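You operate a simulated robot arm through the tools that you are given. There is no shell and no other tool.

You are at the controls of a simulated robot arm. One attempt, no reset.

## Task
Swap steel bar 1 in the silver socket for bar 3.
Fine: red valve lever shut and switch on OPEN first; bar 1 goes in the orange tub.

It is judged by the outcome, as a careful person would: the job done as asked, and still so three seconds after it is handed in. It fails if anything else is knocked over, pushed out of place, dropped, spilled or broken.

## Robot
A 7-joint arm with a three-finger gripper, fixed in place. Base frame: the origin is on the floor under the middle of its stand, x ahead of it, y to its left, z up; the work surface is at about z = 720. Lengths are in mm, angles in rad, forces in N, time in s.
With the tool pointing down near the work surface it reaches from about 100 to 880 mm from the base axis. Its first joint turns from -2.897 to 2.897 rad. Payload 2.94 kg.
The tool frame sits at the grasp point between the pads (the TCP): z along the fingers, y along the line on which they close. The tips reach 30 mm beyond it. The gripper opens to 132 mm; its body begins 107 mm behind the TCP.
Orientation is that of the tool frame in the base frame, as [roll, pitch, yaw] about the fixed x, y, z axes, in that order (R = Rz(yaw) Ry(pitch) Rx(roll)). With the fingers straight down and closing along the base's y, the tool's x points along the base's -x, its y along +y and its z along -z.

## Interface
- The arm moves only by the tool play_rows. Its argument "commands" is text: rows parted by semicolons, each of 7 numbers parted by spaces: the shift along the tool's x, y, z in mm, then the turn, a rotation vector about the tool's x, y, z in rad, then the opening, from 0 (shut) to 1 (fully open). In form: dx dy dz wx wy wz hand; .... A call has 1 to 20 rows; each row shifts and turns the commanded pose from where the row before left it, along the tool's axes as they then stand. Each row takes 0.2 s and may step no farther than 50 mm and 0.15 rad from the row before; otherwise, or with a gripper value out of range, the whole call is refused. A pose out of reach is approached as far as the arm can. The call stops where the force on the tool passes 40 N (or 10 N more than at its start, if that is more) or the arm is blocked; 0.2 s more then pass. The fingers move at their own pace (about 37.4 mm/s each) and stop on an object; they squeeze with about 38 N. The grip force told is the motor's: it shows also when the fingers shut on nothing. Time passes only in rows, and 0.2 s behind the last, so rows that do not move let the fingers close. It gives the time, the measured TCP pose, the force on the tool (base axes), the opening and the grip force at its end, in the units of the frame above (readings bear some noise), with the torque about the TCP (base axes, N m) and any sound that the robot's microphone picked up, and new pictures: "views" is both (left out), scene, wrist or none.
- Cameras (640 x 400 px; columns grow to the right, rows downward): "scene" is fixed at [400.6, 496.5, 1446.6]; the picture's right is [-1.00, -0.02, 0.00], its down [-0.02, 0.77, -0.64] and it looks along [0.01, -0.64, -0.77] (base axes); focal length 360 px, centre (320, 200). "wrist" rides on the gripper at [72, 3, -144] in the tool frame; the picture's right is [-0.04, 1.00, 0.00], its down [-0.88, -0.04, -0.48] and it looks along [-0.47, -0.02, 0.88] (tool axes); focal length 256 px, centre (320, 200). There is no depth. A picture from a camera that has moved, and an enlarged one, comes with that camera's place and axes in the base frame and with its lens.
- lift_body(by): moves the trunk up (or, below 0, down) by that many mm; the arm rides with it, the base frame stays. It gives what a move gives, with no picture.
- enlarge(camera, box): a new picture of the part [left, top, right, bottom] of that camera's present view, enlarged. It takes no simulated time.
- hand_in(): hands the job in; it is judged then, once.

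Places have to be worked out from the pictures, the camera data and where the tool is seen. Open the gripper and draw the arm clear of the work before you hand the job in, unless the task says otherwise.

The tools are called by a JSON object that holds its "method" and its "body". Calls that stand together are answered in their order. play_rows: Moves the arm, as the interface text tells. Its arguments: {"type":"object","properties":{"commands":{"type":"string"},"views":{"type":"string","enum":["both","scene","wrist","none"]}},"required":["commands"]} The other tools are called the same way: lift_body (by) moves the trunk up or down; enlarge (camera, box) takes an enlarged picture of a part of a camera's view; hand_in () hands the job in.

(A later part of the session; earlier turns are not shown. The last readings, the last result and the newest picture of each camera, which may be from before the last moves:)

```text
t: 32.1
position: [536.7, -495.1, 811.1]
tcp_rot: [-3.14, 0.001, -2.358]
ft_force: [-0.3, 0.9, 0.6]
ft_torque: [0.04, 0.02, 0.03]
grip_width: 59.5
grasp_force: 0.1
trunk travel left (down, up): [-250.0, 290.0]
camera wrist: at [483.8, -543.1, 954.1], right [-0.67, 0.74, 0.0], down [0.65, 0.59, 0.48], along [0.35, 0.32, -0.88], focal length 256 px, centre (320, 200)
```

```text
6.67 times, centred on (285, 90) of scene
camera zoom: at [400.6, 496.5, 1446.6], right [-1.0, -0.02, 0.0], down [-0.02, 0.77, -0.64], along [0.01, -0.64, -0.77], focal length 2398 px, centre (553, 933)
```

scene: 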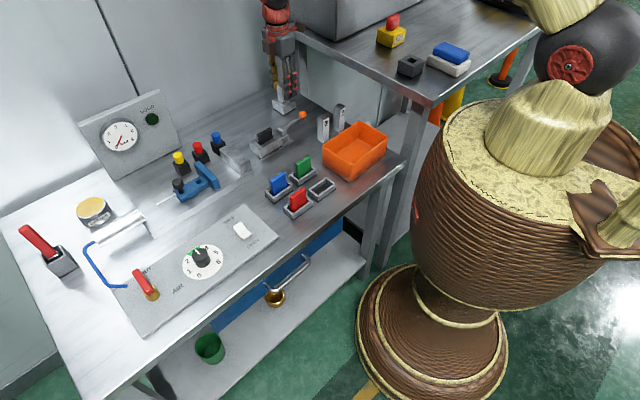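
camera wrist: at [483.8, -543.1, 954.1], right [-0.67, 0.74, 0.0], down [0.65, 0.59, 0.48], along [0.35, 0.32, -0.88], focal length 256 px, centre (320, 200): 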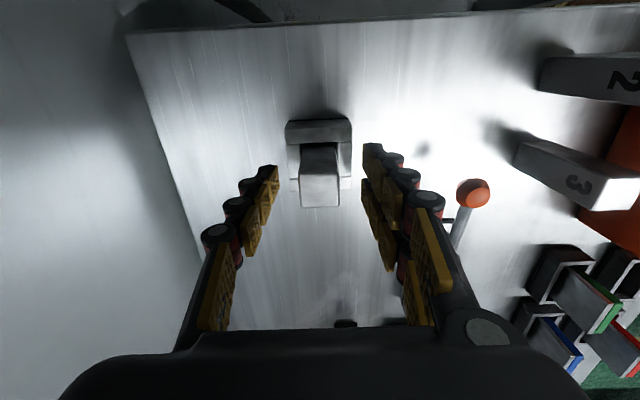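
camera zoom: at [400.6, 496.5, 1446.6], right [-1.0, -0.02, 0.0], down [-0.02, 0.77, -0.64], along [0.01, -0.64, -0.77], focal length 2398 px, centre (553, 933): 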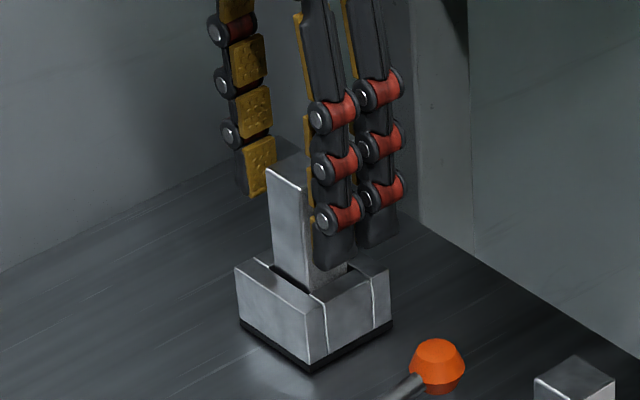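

Bar 1's top is at about (538.2,-494.4,805), within 2 mm of the hand's centre. I'll make a tiny correction and lower to z≈789, with the tips about 5 mm above the socket.

{"method": "play_rows", "body": {"commands": "-1.5 -0.5 8 0 0 0 0.45; 0 0 8 0 0 0 0.45; 0 0 6 0 0 0 0.45; 0 0 0 0 0 0 0.45", "views": "both"}}

{"method": "enlarge", "body": {"camera": "wrist", "box": [220, 80, 420, 230]}}

{"method": "enlarge", "body": {"camera": "scene", "box": [240, 60, 330, 120]}}

```text
t: 33.1
position: [538.1, -494.1, 790.5]
tcp_rot: [-3.138, 0.002, -2.358]
ft_force: [0.0, -0.3, -0.1]
ft_torque: [0.02, -0.01, 0.01]
grip_width: 59.6
grasp_force: 0.1
trunk travel left (down, up): [-250.0, 290.0]
camera wrist: at [485.5, -542.5, 932.1], right [-0.67, 0.74, 0.0], down [0.65, 0.59, 0.48], along [0.35, 0.32, -0.88], focal length 256 px, centre (320, 200)
```

scene: 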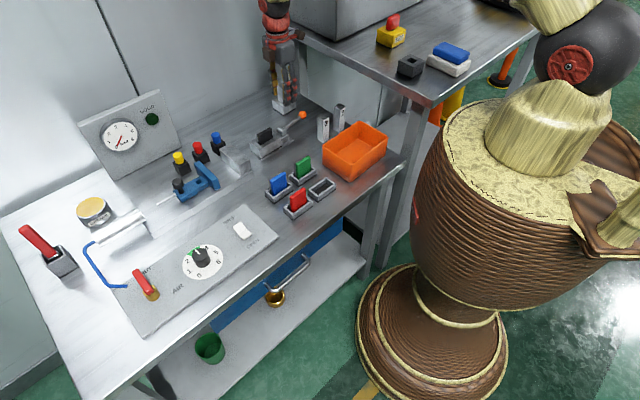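
wrist: 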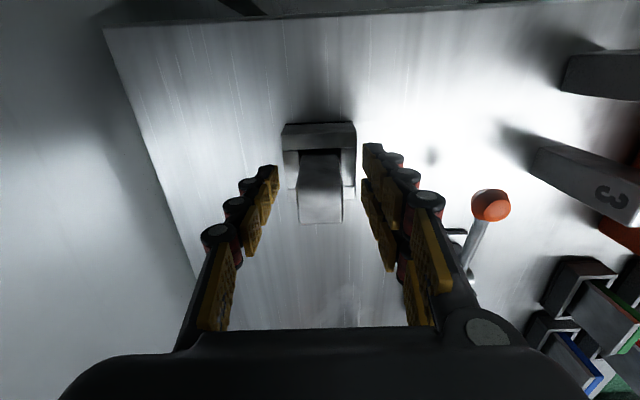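

```text
2.67 times, centred on (320, 155) of wrist
camera zoom: at [485.5, -542.5, 932.1], right [-0.67, 0.74, 0.0], down [0.65, 0.59, 0.48], along [0.35, 0.32, -0.88], focal length 683 px, centre (320, 320)
```

zoom: 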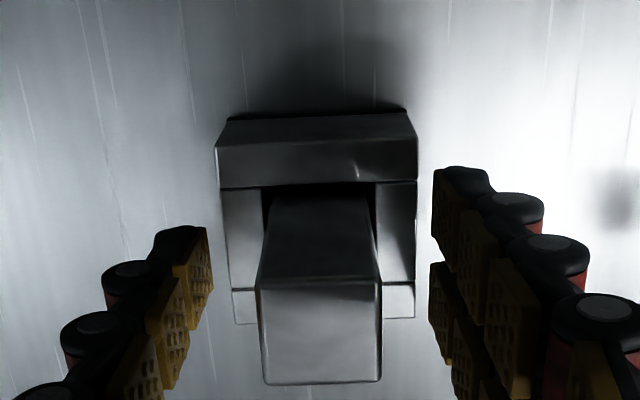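

```text
6.67 times, centred on (285, 90) of scene
camera zoom: at [400.6, 496.5, 1446.6], right [-1.0, -0.02, 0.0], down [-0.02, 0.77, -0.64], along [0.01, -0.64, -0.77], focal length 2398 px, centre (553, 933)
```

zoom: 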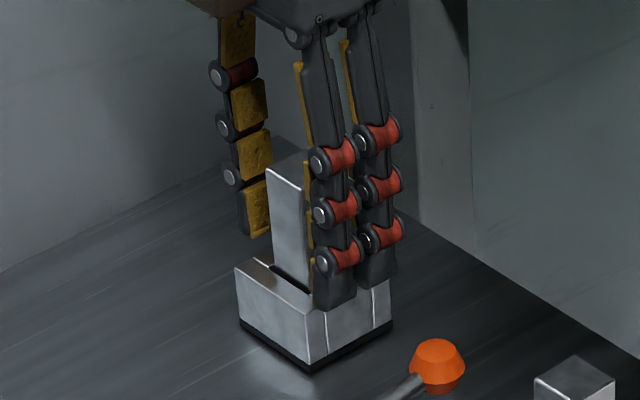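

Aligned, with no contact. Closing on bar 1.

{"method": "play_rows", "body": {"commands": "0 0 0 0 0 0 0.3; 0 0 0 0 0 0 0.1; 0 0 0 0 0 0 0; 0 0 0 0 0 0 0; 0 0 0 0 0 0 0; 0 0 0 0 0 0 0", "views": "both"}}

{"method": "enlarge", "body": {"camera": "wrist", "box": [220, 80, 420, 230]}}

{"method": "enlarge", "body": {"camera": "scene", "box": [240, 60, 330, 120]}}

```text
t: 34.5
position: [538.2, -493.8, 789.2]
tcp_rot: [-3.141, 0.001, -2.357]
ft_force: [-0.3, 1.0, -0.2]
ft_torque: [-0.02, -0.01, 0.0]
grip_width: 25.5
grasp_force: 37.9
trunk travel left (down, up): [-250.0, 290.0]
camera wrist: at [485.4, -542.4, 932.2], right [-0.67, 0.74, 0.0], down [0.65, 0.59, 0.48], along [0.35, 0.32, -0.88], focal length 256 px, centre (320, 200)
```

scene: 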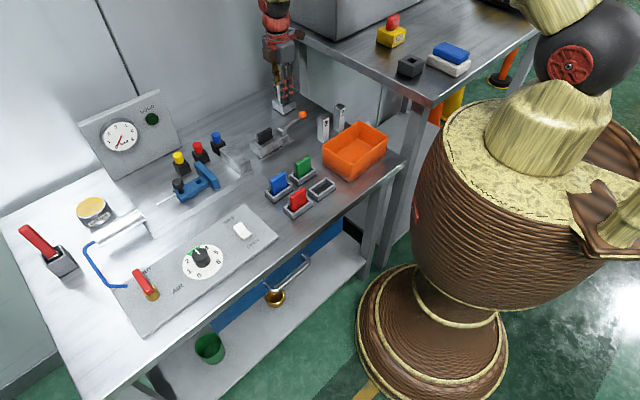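
wrist: 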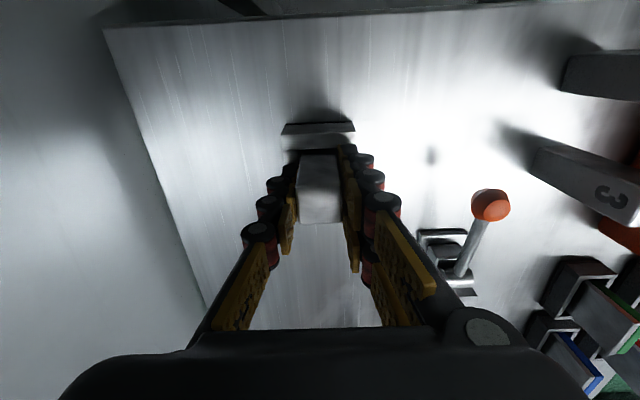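

```text
2.67 times, centred on (320, 155) of wrist
camera zoom: at [485.4, -542.4, 932.2], right [-0.67, 0.74, 0.0], down [0.65, 0.59, 0.48], along [0.35, 0.32, -0.88], focal length 683 px, centre (320, 320)
```

zoom: 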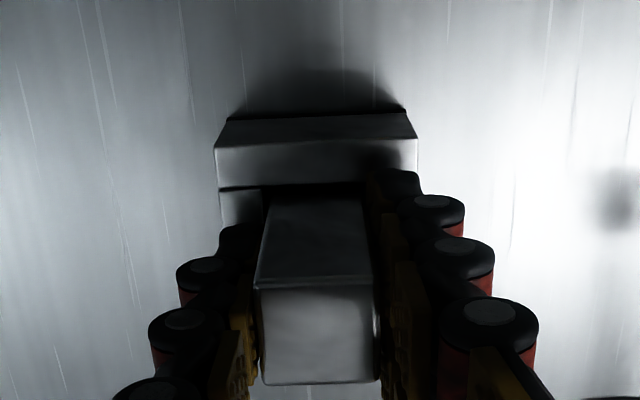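

```text
6.67 times, centred on (285, 90) of scene
camera zoom: at [400.6, 496.5, 1446.6], right [-1.0, -0.02, 0.0], down [-0.02, 0.77, -0.64], along [0.01, -0.64, -0.77], focal length 2398 px, centre (553, 933)
```

zoom: 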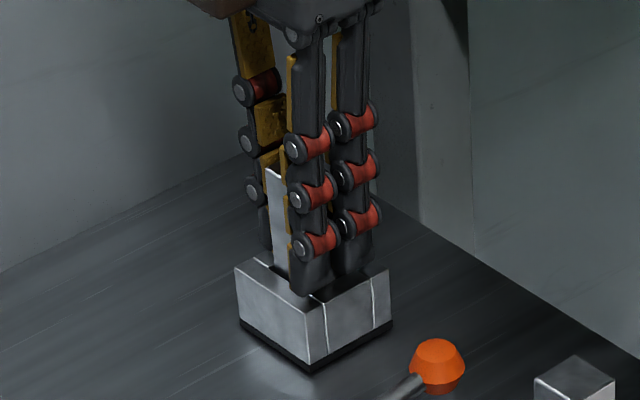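

Gripped: width 25.5 mm, 38 N, at TCP (538.2,-493.8,789.2), which is my reference for inserting bar 3. I'll lift slowly to check the socket has let go.

{"method": "play_rows", "body": {"commands": "0 0 -3 0 0 0 0; 0 0 -5 0 0 0 0; 0 0 -7 0 0 0 0; 0 0 0 0 0 0 0", "views": "scene"}}

{"method": "enlarge", "body": {"camera": "scene", "box": [240, 60, 330, 120]}}

```text
t: 35.5
position: [539.8, -493.1, 805.2]
tcp_rot: [-3.14, 0.003, -2.358]
ft_force: [-0.5, 0.6, -1.4]
ft_torque: [-0.03, 0.01, -0.02]
grip_width: 25.5
grasp_force: 38.0
trunk travel left (down, up): [-250.0, 290.0]
```

scene: 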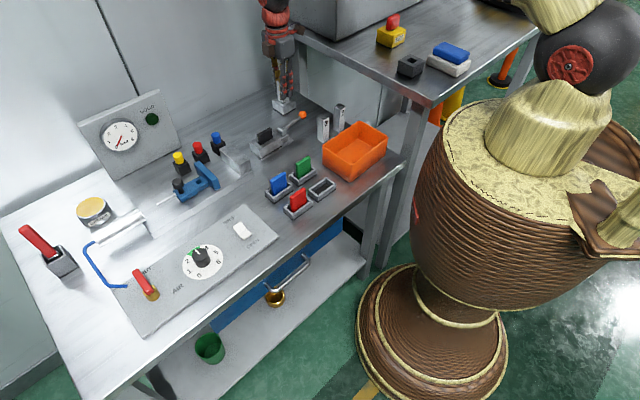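

```text
6.67 times, centred on (285, 90) of scene
camera zoom: at [400.6, 496.5, 1446.6], right [-1.0, -0.02, 0.0], down [-0.02, 0.77, -0.64], along [0.01, -0.64, -0.77], focal length 2398 px, centre (553, 933)
```

zoom: 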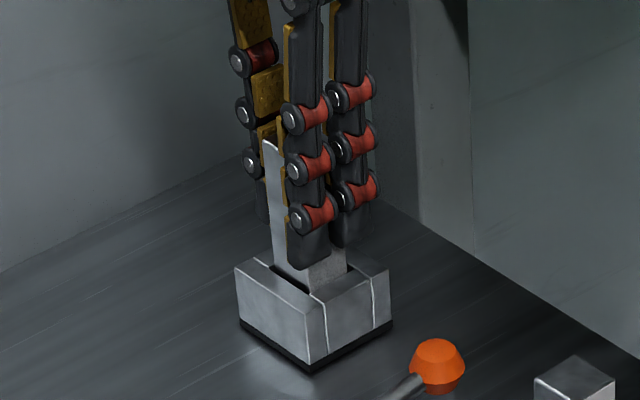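

The bar comes up freely. I'll lift to z≈920, clear of everything, and carry it over to the tub.

{"method": "play_rows", "body": {"commands": "0 0 -38 0 0 0 0; 0 0 -39 0 0 0 0; 0 0 -38 0 0 0 0; -1 46 0 0 0 0 0; -1 46 0 0 0 0 0; -1 46 0 0 0 0 0; -1 46 0 0 0 0 0; -1 46 0 0 0 0 0; -1 46 0 0 0 0 0; -1 46 0 0 0 0 0; 0 0 0 0 0 0 0", "views": "both"}}

{"method": "enlarge", "body": {"camera": "wrist", "box": [180, 60, 460, 270]}}

{"method": "enlarge", "body": {"camera": "scene", "box": [250, 50, 430, 190]}}

```text
t: 38.0
position: [315.6, -260.0, 918.7]
tcp_rot: [-3.141, 0.0, -2.358]
ft_force: [-0.4, 0.4, -1.3]
ft_torque: [0.01, -0.07, 0.02]
grip_width: 25.2
grasp_force: 38.2
trunk travel left (down, up): [-250.0, 290.0]
camera wrist: at [262.0, -308.7, 1061.5], right [-0.67, 0.74, 0.0], down [0.65, 0.59, 0.48], along [0.35, 0.32, -0.88], focal length 256 px, centre (320, 200)
```

scene: 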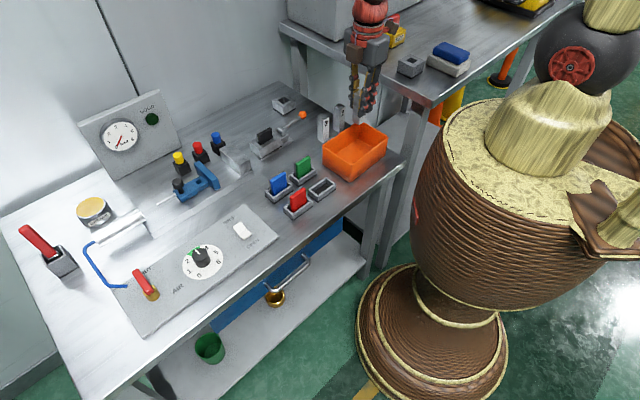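
wrist: 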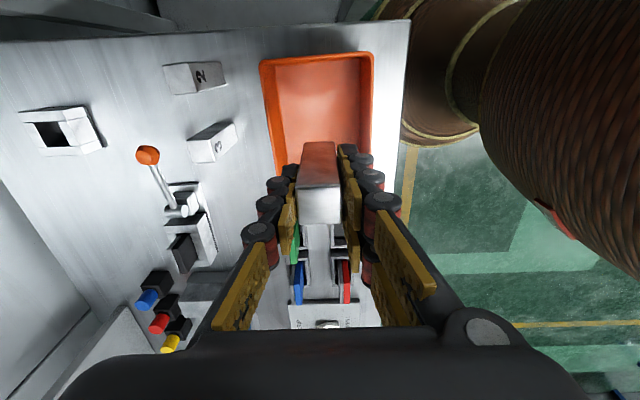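

```text
1.90 times, centred on (320, 165) of wrist
camera zoom: at [262.0, -308.7, 1061.5], right [-0.67, 0.74, 0.0], down [0.65, 0.59, 0.48], along [0.35, 0.32, -0.88], focal length 488 px, centre (320, 267)
```

zoom: 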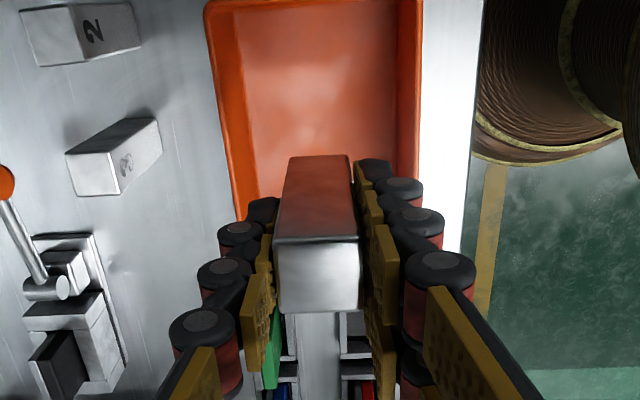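

```text
2.86 times, centred on (340, 120) of scene
camera zoom: at [400.6, 496.5, 1446.6], right [-1.0, -0.02, 0.0], down [-0.02, 0.77, -0.64], along [0.01, -0.64, -0.77], focal length 1028 px, centre (263, 429)
```

zoom: 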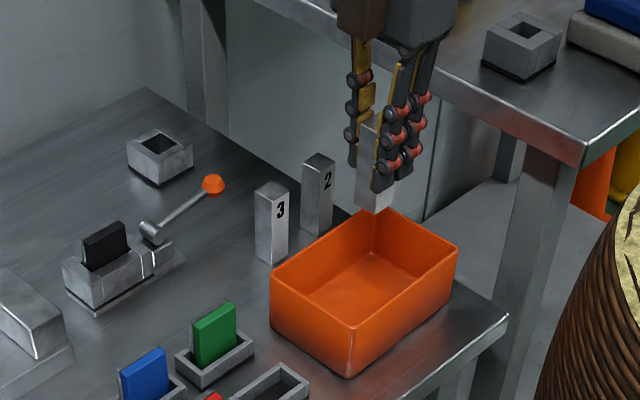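

The tub is centred under the hand: rim corners at about (301,-350), (224,-279) and (410,-240). I'll lower the bar into it.

{"method": "play_rows", "body": {"commands": "0 0 30 0 0 0 0; 0 0 30 0 0 0 0; 0 0 30 0 0 0 0; 0 0 18 0 0 0 0; 0 0 0 0 0 0 0", "views": "scene"}}

{"method": "enlarge", "body": {"camera": "scene", "box": [290, 70, 430, 190]}}

```text
t: 39.1
position: [315.8, -259.9, 812.1]
tcp_rot: [-3.14, 0.003, -2.359]
ft_force: [-0.5, 0.0, -0.9]
ft_torque: [0.01, 0.03, 0.02]
grip_width: 25.1
grasp_force: 38.2
trunk travel left (down, up): [-250.0, 290.0]
```

scene: 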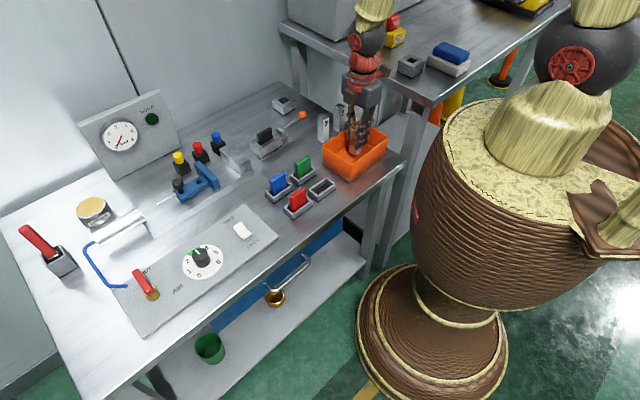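

```text
3.33 times, centred on (360, 130) of scene
camera zoom: at [400.6, 496.5, 1446.6], right [-1.0, -0.02, 0.0], down [-0.02, 0.77, -0.64], along [0.01, -0.64, -0.77], focal length 1199 px, centre (187, 433)
```

zoom: 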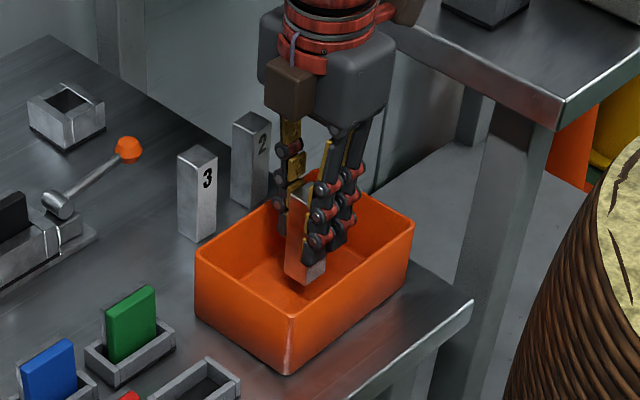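

The bar is inside the tub with its bottom about 15–20 mm above the floor. I'll lower in small steps until it touches.

{"method": "play_rows", "body": {"commands": "0 0 4 0 0 0 0; 0 0 4 0 0 0 0; 0 0 3 0 0 0 0; 0 0 0 0 0 0 0", "views": "none"}}

{"method": "play_rows", "body": {"commands": "0 0 2 0 0 0 0; 0 0 2 0 0 0 0; 0 0 0 0 0 0 0", "views": "none"}}

```text
t: 40.1
position: [316.9, -261.3, 800.2]
tcp_rot: [-3.14, 0.001, -2.358]
ft_force: [0.3, 0.4, -1.8]
ft_torque: [-0.02, -0.02, -0.04]
grip_width: 25.3
grasp_force: 38.0
trunk travel left (down, up): [-250.0, 290.0]
```

```text
t: 41.0
position: [316.6, -259.8, 796.1]
tcp_rot: [-3.139, 0.002, -2.357]
ft_force: [-0.9, 0.4, -1.2]
ft_torque: [0.03, 0.02, 0.01]
grip_width: 25.4
grasp_force: 38.3
trunk travel left (down, up): [-250.0, 290.0]
```

No contact yet at 796. I'll keep lowering in 1–2 mm steps.

{"method": "play_rows", "body": {"commands": "0 0 1.5 0 0 0 0; 0 0 1.5 0 0 0 0; 0 0 0 0 0 0 0", "views": "scene"}}

{"method": "enlarge", "body": {"camera": "scene", "box": [310, 90, 410, 190]}}

```text
t: 41.8
position: [317.2, -259.8, 792.9]
tcp_rot: [-3.14, 0.003, -2.359]
ft_force: [-0.3, -0.9, -2.3]
ft_torque: [-0.01, 0.02, 0.02]
grip_width: 25.1
grasp_force: 37.8
trunk travel left (down, up): [-250.0, 290.0]
```

scene: 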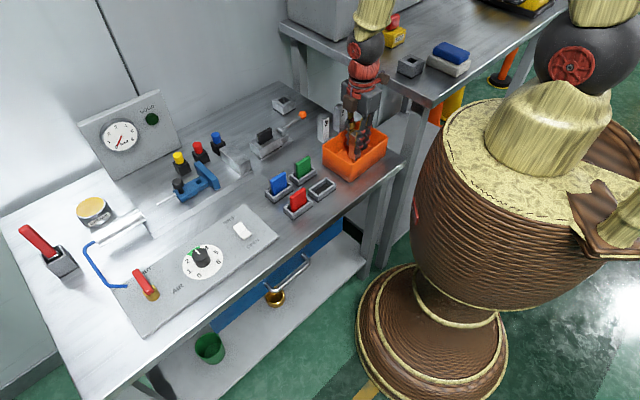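

```text
4.00 times, centred on (360, 140) of scene
camera zoom: at [400.6, 496.5, 1446.6], right [-1.0, -0.02, 0.0], down [-0.02, 0.77, -0.64], along [0.01, -0.64, -0.77], focal length 1438 px, centre (160, 440)
```

zoom: 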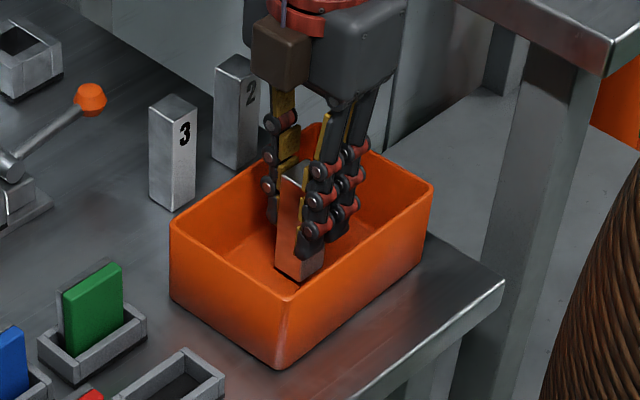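

{"method": "play_rows", "body": {"commands": "0 0 1.5 0 0 0 0; 0 0 1.5 0 0 0 0; 0 0 0 0 0 0 0", "views": "none"}}

{"method": "play_rows", "body": {"commands": "0 0 1.5 0 0 0 0; 0 0 1.5 0 0 0 0; 0 0 0 0 0 0 0", "views": "none"}}

```text
t: 42.5
position: [317.0, -260.2, 789.8]
tcp_rot: [-3.141, 0.003, -2.358]
ft_force: [-0.5, 0.2, -1.8]
ft_torque: [-0.03, 0.0, 0.0]
grip_width: 25.4
grasp_force: 38.8
trunk travel left (down, up): [-250.0, 290.0]
```

```text
t: 43.4
position: [317.0, -259.9, 787.8]
tcp_rot: [-3.136, 0.002, -2.359]
ft_force: [-5.3, 2.2, 31.0]
ft_torque: [0.05, 0.28, -0.04]
grip_width: 25.1
grasp_force: 37.7
trunk travel left (down, up): [-250.0, 290.0]
```

Contact: 31 N at TCP z≈788, so the bar stands on the tub floor. I'll relieve the load by about 1 mm, then open just enough to release.

{"method": "play_rows", "body": {"commands": "0 0 -1.2 0 0 0 0; 0 0 0 0 0 0 0.25; 0 0 0 0 0 0 0.3; 0 0 0 0 0 0 0.33; 0 0 0 0 0 0 0.33; 0 0 0 0 0 0 0.33", "views": "both"}}

{"method": "enlarge", "body": {"camera": "scene", "box": [310, 90, 410, 190]}}

{"method": "enlarge", "body": {"camera": "wrist", "box": [220, 80, 420, 260]}}

```text
t: 44.8
position: [316.0, -261.3, 787.3]
tcp_rot: [-3.14, 0.001, -2.357]
ft_force: [-1.1, 0.2, -0.3]
ft_torque: [-0.01, -0.02, -0.01]
grip_width: 43.6
grasp_force: 0.1
trunk travel left (down, up): [-250.0, 290.0]
camera wrist: at [263.0, -309.0, 930.6], right [-0.67, 0.74, 0.0], down [0.65, 0.59, 0.48], along [0.35, 0.32, -0.88], focal length 256 px, centre (320, 200)
```

scene: 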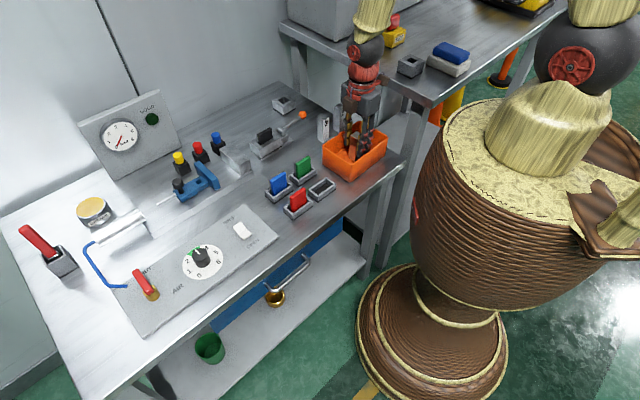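
wrist: 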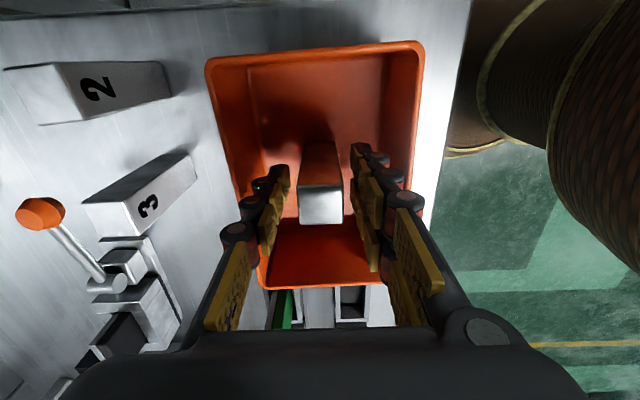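

```text
4.00 times, centred on (360, 140) of scene
camera zoom: at [400.6, 496.5, 1446.6], right [-1.0, -0.02, 0.0], down [-0.02, 0.77, -0.64], along [0.01, -0.64, -0.77], focal length 1438 px, centre (160, 440)
```

zoom: 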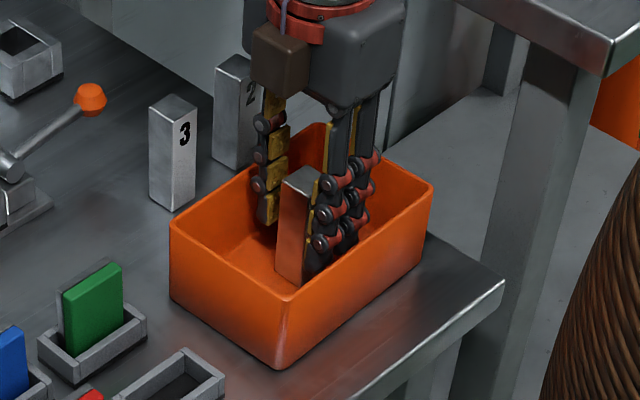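

```text
2.22 times, centred on (320, 170) of wrist
camera zoom: at [263.0, -309.0, 930.6], right [-0.67, 0.74, 0.0], down [0.65, 0.59, 0.48], along [0.35, 0.32, -0.88], focal length 569 px, centre (320, 267)
```

zoom: 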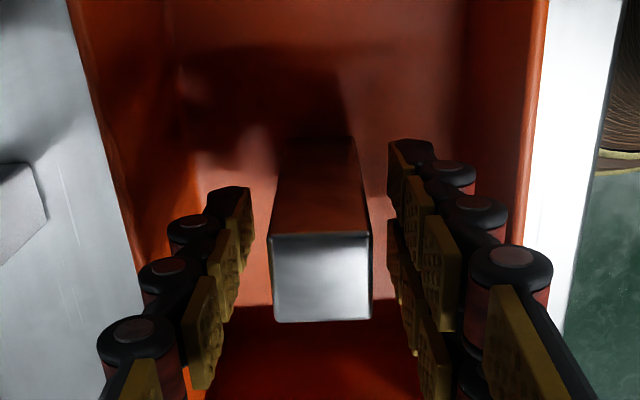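

Bar 1 stands upright in the tub and the fingers are clear of it. I'll rise straight up, then move over bar 3.

{"method": "play_rows", "body": {"commands": "0 0 -15 0 0 0 0.33; 0 0 -30 0 0 0 0.33; 0 0 -40 0 0 0 0.33; 0 0 -40 0 0 0 0.33; 0 0 0 0 0 0 0.33", "views": "both"}}

{"method": "enlarge", "body": {"camera": "scene", "box": [310, 90, 410, 190]}}

{"method": "enlarge", "body": {"camera": "wrist", "box": [80, 40, 380, 240]}}

```text
t: 46.0
position: [317.2, -260.3, 913.1]
tcp_rot: [-3.14, 0.002, -2.358]
ft_force: [0.5, 0.1, -0.4]
ft_torque: [0.03, 0.0, 0.02]
grip_width: 43.5
grasp_force: 0.2
trunk travel left (down, up): [-250.0, 290.0]
camera wrist: at [263.5, -309.1, 1055.3], right [-0.67, 0.74, 0.0], down [0.65, 0.59, 0.48], along [0.35, 0.32, -0.88], focal length 256 px, centre (320, 200)
```

scene: 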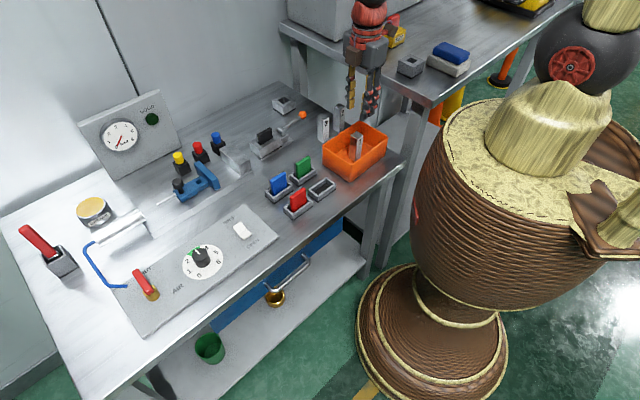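
wrist: 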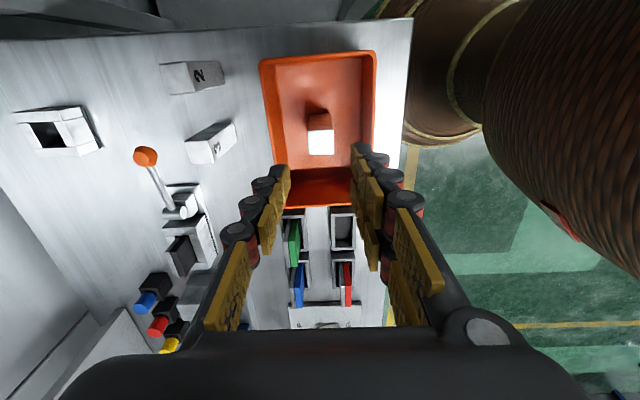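

```text
4.00 times, centred on (360, 140) of scene
camera zoom: at [400.6, 496.5, 1446.6], right [-1.0, -0.02, 0.0], down [-0.02, 0.77, -0.64], along [0.01, -0.64, -0.77], focal length 1438 px, centre (160, 440)
```

zoom: 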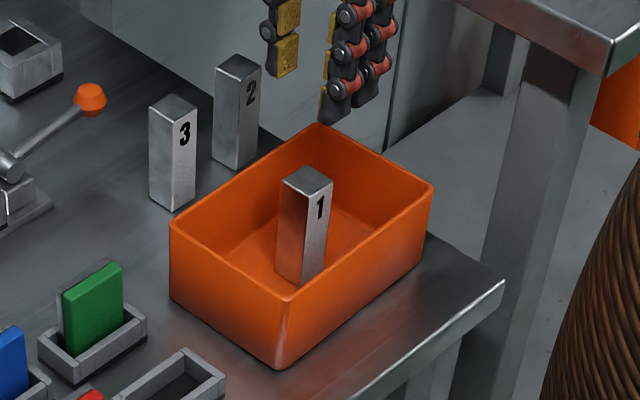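

```text
2.00 times, centred on (230, 140) of wrist
camera zoom: at [263.5, -309.1, 1055.3], right [-0.67, 0.74, 0.0], down [0.65, 0.59, 0.48], along [0.35, 0.32, -0.88], focal length 512 px, centre (500, 320)
```

zoom: 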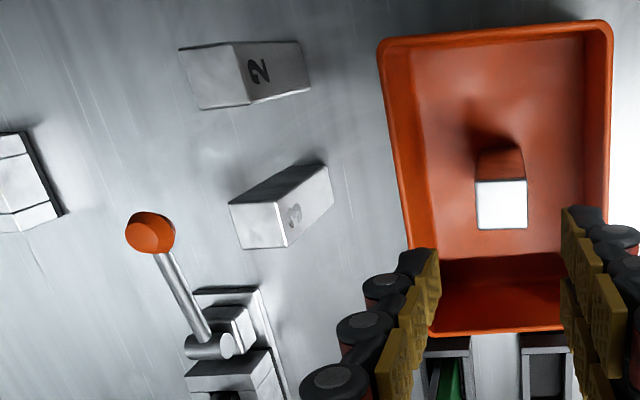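

Bar 1 is safely in the tub. Bar 3's top is at about (408,-345). I'll move above it with the hand at about 55 mm.

{"method": "play_rows", "body": {"commands": "-1.3 -41.2 4.3 0 0 0 0.42; -1.3 -41.2 4.3 0 0 0 0.42; -1.3 -41.2 4.3 0 0 0 0.42; 0 0 0 0 0 0 0.42", "views": "both"}}

{"method": "enlarge", "body": {"camera": "wrist", "box": [220, 80, 420, 230]}}

{"method": "enlarge", "body": {"camera": "scene", "box": [270, 60, 370, 150]}}

```text
t: 47.0
position: [407.0, -345.3, 899.8]
tcp_rot: [-3.141, 0.001, -2.358]
ft_force: [-0.1, -0.4, -0.9]
ft_torque: [0.05, 0.02, 0.02]
grip_width: 55.5
grasp_force: 0.1
trunk travel left (down, up): [-250.0, 290.0]
camera wrist: at [353.6, -394.3, 1043.2], right [-0.67, 0.74, 0.0], down [0.65, 0.59, 0.48], along [0.35, 0.32, -0.88], focal length 256 px, centre (320, 200)
```

scene: 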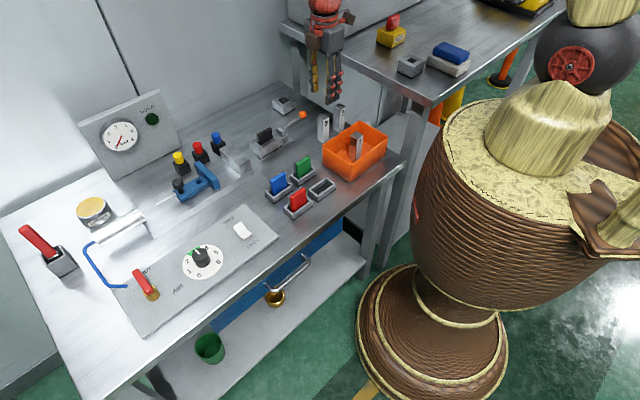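
wrist: 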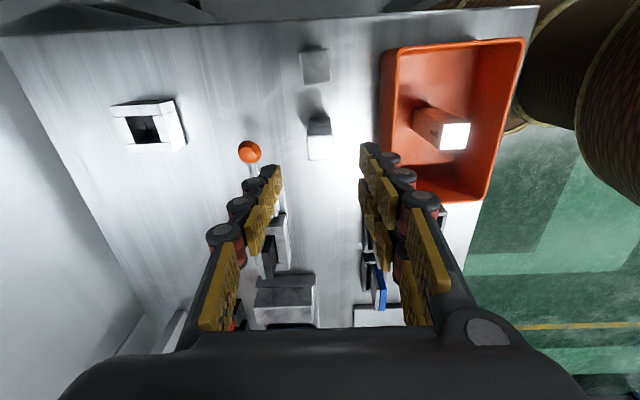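

```text
2.67 times, centred on (320, 155) of wrist
camera zoom: at [353.6, -394.3, 1043.2], right [-0.67, 0.74, 0.0], down [0.65, 0.59, 0.48], along [0.35, 0.32, -0.88], focal length 683 px, centre (320, 320)
```

zoom: 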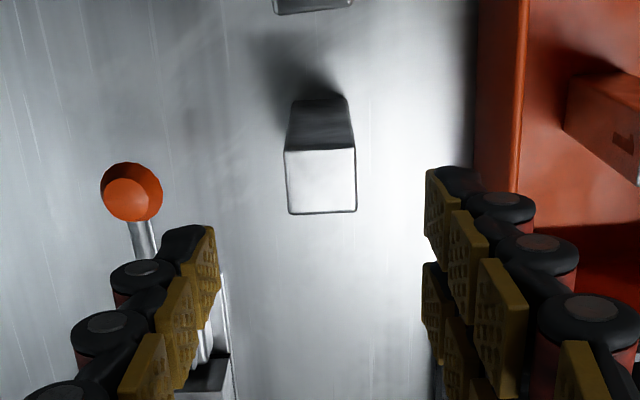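

```text
4.44 times, centred on (320, 105) of scene
camera zoom: at [400.6, 496.5, 1446.6], right [-1.0, -0.02, 0.0], down [-0.02, 0.77, -0.64], along [0.01, -0.64, -0.77], focal length 1598 px, centre (320, 622)
```

zoom: 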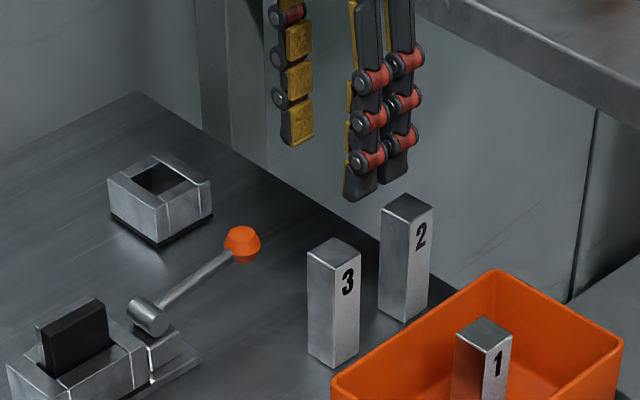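

Bar 3 is square to the hand and centred within about 1 mm. The tub rim is about 61 mm to one side and the toggle ball about 63 mm to the other, so I'll narrow to about 42 mm before descending.

{"method": "play_rows", "body": {"commands": "0 0 0 0 0 0 0.32; 0 0 25 0 0 0 0.32; 0 0 25 0 0 0 0.32; 0 0 25 0 0 0 0.32; 0 0 10 0 0 0 0.32; 0 0 0 0 0 0 0.32", "views": "both"}}

{"method": "enlarge", "body": {"camera": "wrist", "box": [220, 80, 420, 230]}}

{"method": "enlarge", "body": {"camera": "scene", "box": [270, 60, 370, 150]}}

```text
t: 48.4
position: [407.6, -345.8, 816.0]
tcp_rot: [-3.14, 0.002, -2.358]
ft_force: [0.3, -0.5, -0.1]
ft_torque: [-0.02, -0.01, -0.01]
grip_width: 42.5
grasp_force: 0.1
trunk travel left (down, up): [-250.0, 290.0]
camera wrist: at [352.3, -394.0, 958.4], right [-0.67, 0.74, 0.0], down [0.65, 0.59, 0.48], along [0.35, 0.32, -0.88], focal length 256 px, centre (320, 200)
```

scene: 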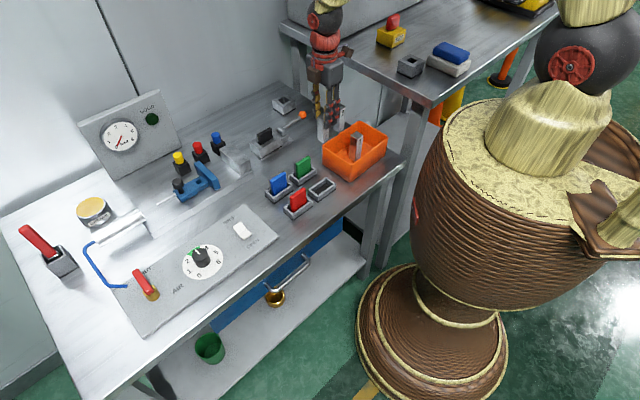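
wrist: 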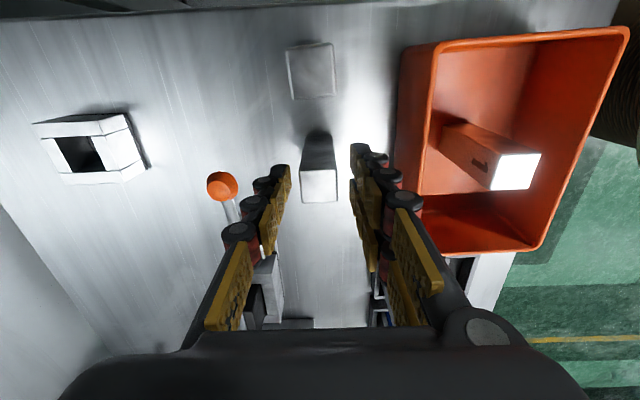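

```text
2.67 times, centred on (320, 155) of wrist
camera zoom: at [352.3, -394.0, 958.4], right [-0.67, 0.74, 0.0], down [0.65, 0.59, 0.48], along [0.35, 0.32, -0.88], focal length 683 px, centre (320, 320)
```

zoom: 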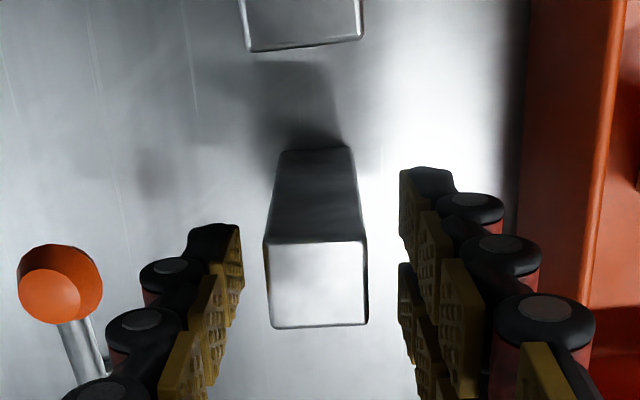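

```text
4.44 times, centred on (320, 105) of scene
camera zoom: at [400.6, 496.5, 1446.6], right [-1.0, -0.02, 0.0], down [-0.02, 0.77, -0.64], along [0.01, -0.64, -0.77], focal length 1598 px, centre (320, 622)
```

zoom: 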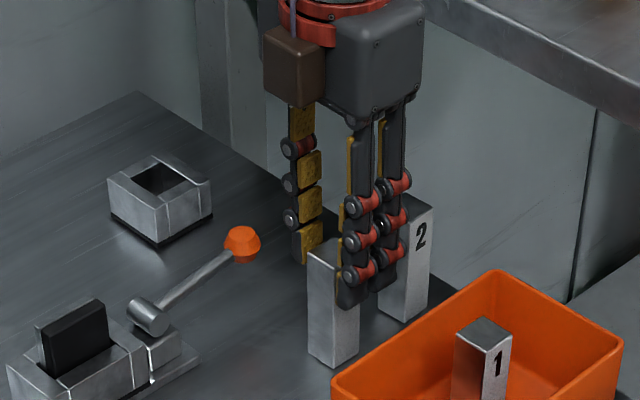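

The alignment is good. I'll lower to the same grip height on the bar as bar 1, TCP z≈786.

{"method": "play_rows", "body": {"commands": "0 0.5 10 0 0 0 0.32; 0 0 10 0 0 0 0.32; 0 0 9.5 0 0 0 0.32; 0 0 0 0 0 0 0.32", "views": "both"}}

{"method": "enlarge", "body": {"camera": "wrist", "box": [220, 80, 420, 230]}}

{"method": "enlarge", "body": {"camera": "scene", "box": [270, 60, 370, 150]}}

```text
t: 49.4
position: [406.9, -344.7, 786.2]
tcp_rot: [-3.139, 0.001, -2.358]
ft_force: [0.1, 0.5, -1.2]
ft_torque: [0.03, 0.01, 0.0]
grip_width: 42.1
grasp_force: 0.0
trunk travel left (down, up): [-250.0, 290.0]
camera wrist: at [352.7, -393.7, 928.9], right [-0.67, 0.74, 0.0], down [0.65, 0.59, 0.48], along [0.35, 0.32, -0.88], focal length 256 px, centre (320, 200)
```

scene: 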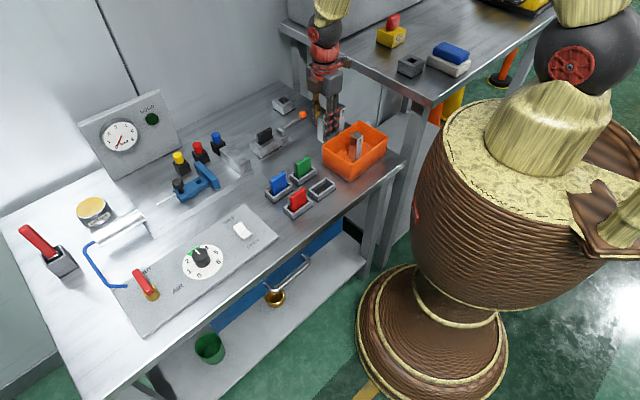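
wrist: 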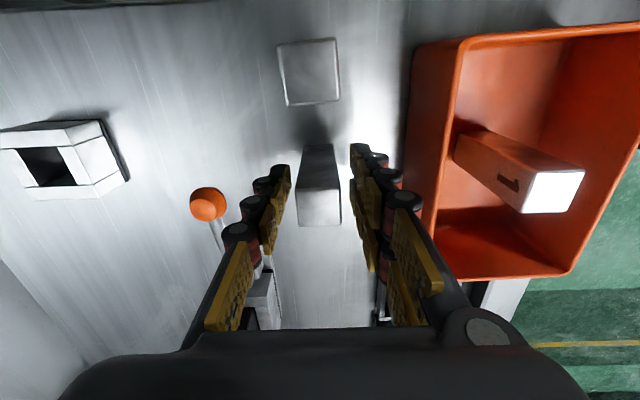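

```text
2.67 times, centred on (320, 155) of wrist
camera zoom: at [352.7, -393.7, 928.9], right [-0.67, 0.74, 0.0], down [0.65, 0.59, 0.48], along [0.35, 0.32, -0.88], focal length 683 px, centre (320, 320)
```

zoom: 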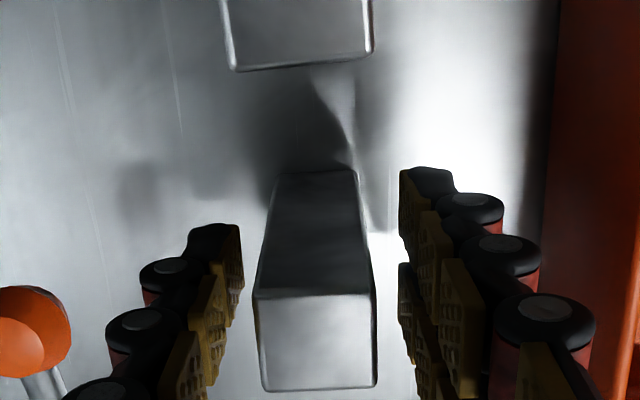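

```text
4.44 times, centred on (320, 105) of scene
camera zoom: at [400.6, 496.5, 1446.6], right [-1.0, -0.02, 0.0], down [-0.02, 0.77, -0.64], along [0.01, -0.64, -0.77], focal length 1598 px, centre (320, 622)
```

zoom: 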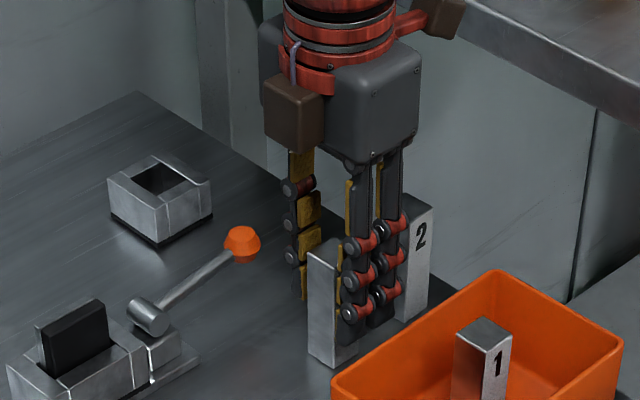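

The hand straddles bar 3 evenly. Closing to grip it.

{"method": "play_rows", "body": {"commands": "0 0 0 0 0 0 0.2; 0 0 0 0 0 0 0.1; 0 0 0 0 0 0 0; 0 0 0 0 0 0 0; 0 0 0 0 0 0 0; 0 0 0 0 0 0 0", "views": "both"}}

{"method": "enlarge", "body": {"camera": "wrist", "box": [220, 80, 420, 230]}}

{"method": "enlarge", "body": {"camera": "wrist", "box": [0, 90, 160, 210]}}

```text
t: 50.8
position: [405.8, -344.7, 785.9]
tcp_rot: [3.142, 0.003, -2.359]
ft_force: [0.6, -0.6, 0.7]
ft_torque: [-0.01, -0.04, -0.02]
grip_width: 25.2
grasp_force: 38.4
trunk travel left (down, up): [-250.0, 290.0]
camera wrist: at [352.6, -393.7, 928.9], right [-0.67, 0.74, 0.0], down [0.65, 0.59, 0.48], along [0.35, 0.32, -0.88], focal length 256 px, centre (320, 200)
```

scene: 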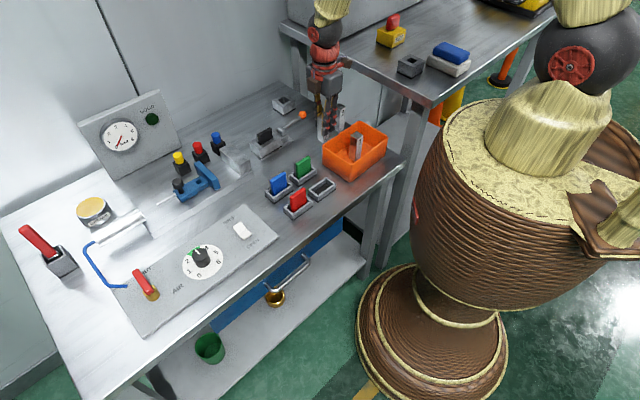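
wrist: 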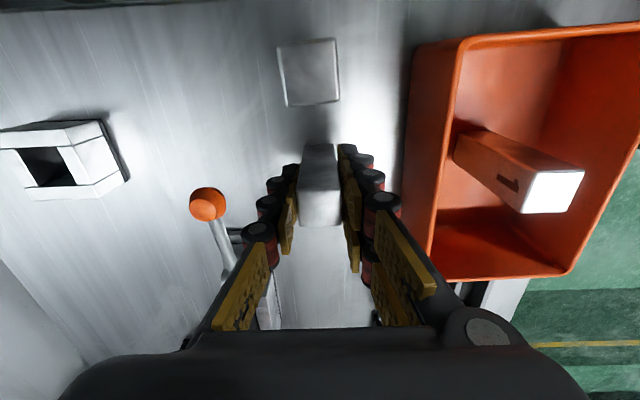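

```text
2.67 times, centred on (320, 155) of wrist
camera zoom: at [352.6, -393.7, 928.9], right [-0.67, 0.74, 0.0], down [0.65, 0.59, 0.48], along [0.35, 0.32, -0.88], focal length 683 px, centre (320, 320)
```

zoom: 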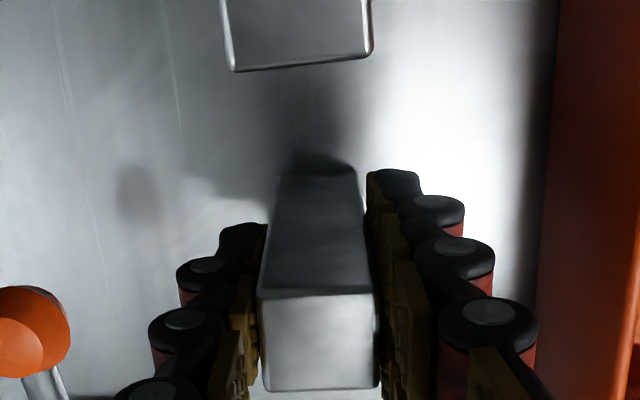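

```text
3.33 times, centred on (80, 150) of wrist
camera zoom: at [352.6, -393.7, 928.9], right [-0.67, 0.74, 0.0], down [0.65, 0.59, 0.48], along [0.35, 0.32, -0.88], focal length 853 px, centre (1120, 367)
```

zoom: 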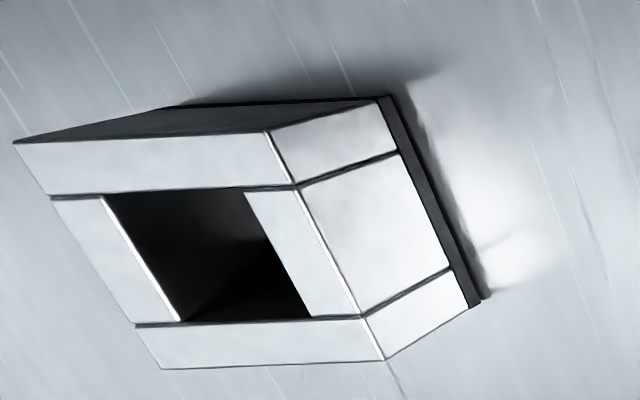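

Bar 3 is gripped (25.2 mm, 38 N). From this view the socket hole is about 29.5 mm square, so there's roughly ±2 mm clearance. I'll lift to z≈920 and return over the socket by the exact opposite shift.

{"method": "play_rows", "body": {"commands": "0 0 -10 0 0 0 0; 0 0 -40 0 0 0 0; 0 0 -45 0 0 0 0; 0 0 -38 0 0 0 0; 2.18 -39.78 0 0 0 0 0; 2.18 -39.78 0 0 0 0 0; 2.18 -39.78 0 0 0 0 0; 2.18 -39.78 0 0 0 0 0; 2.18 -39.78 0 0 0 0 0; 0 0 0 0 0 0 0; 0 0 0 0 0 0 0", "views": "both"}}

{"method": "enlarge", "body": {"camera": "wrist", "box": [240, 60, 400, 180]}}

{"method": "enlarge", "body": {"camera": "scene", "box": [240, 20, 360, 120]}}

```text
t: 53.1
position: [540.6, -493.2, 919.4]
tcp_rot: [-3.138, 0.003, -2.359]
ft_force: [-0.4, 0.2, -1.2]
ft_torque: [0.0, -0.03, 0.02]
grip_width: 25.0
grasp_force: 37.9
trunk travel left (down, up): [-250.0, 290.0]
camera wrist: at [485.1, -542.8, 1061.6], right [-0.67, 0.74, 0.0], down [0.65, 0.59, 0.48], along [0.35, 0.32, -0.88], focal length 256 px, centre (320, 200)
```

scene: 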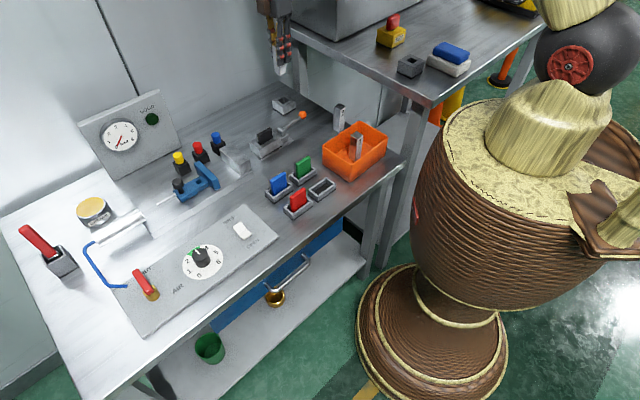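
wrist: 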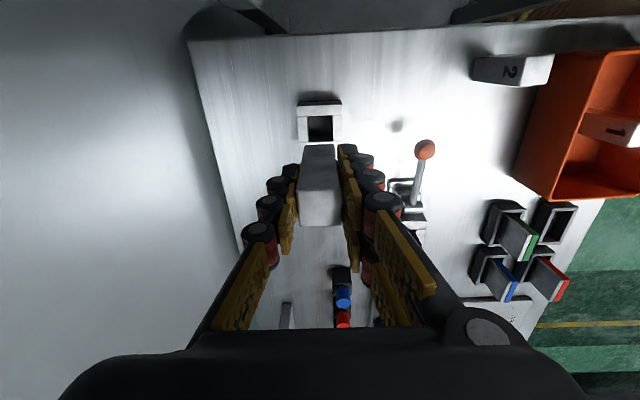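

```text
3.33 times, centred on (320, 120) of wrist
camera zoom: at [485.1, -542.8, 1061.6], right [-0.67, 0.74, 0.0], down [0.65, 0.59, 0.48], along [0.35, 0.32, -0.88], focal length 853 px, centre (320, 467)
```

zoom: 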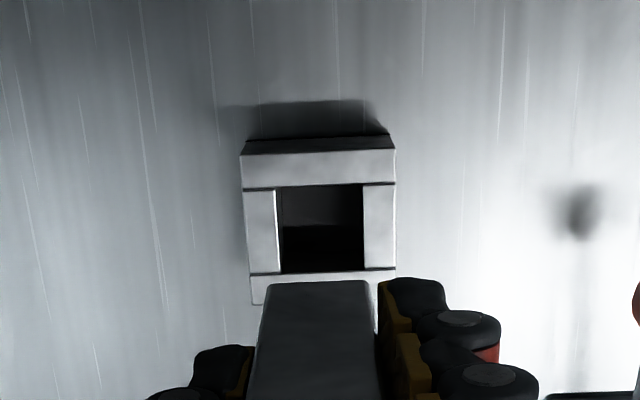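

```text
4.00 times, centred on (300, 70) of scene
camera zoom: at [400.6, 496.5, 1446.6], right [-1.0, -0.02, 0.0], down [-0.02, 0.77, -0.64], along [0.01, -0.64, -0.77], focal length 1438 px, centre (400, 720)
```

zoom: 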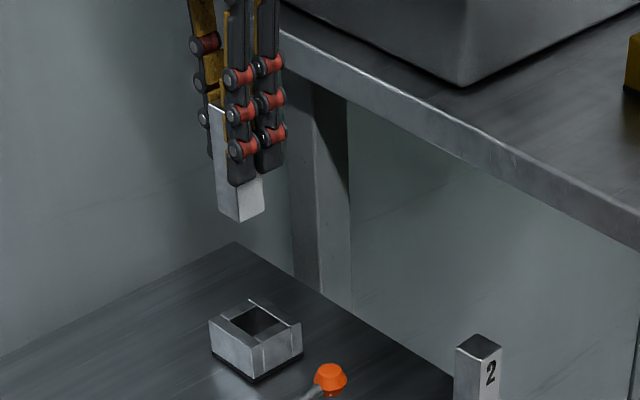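

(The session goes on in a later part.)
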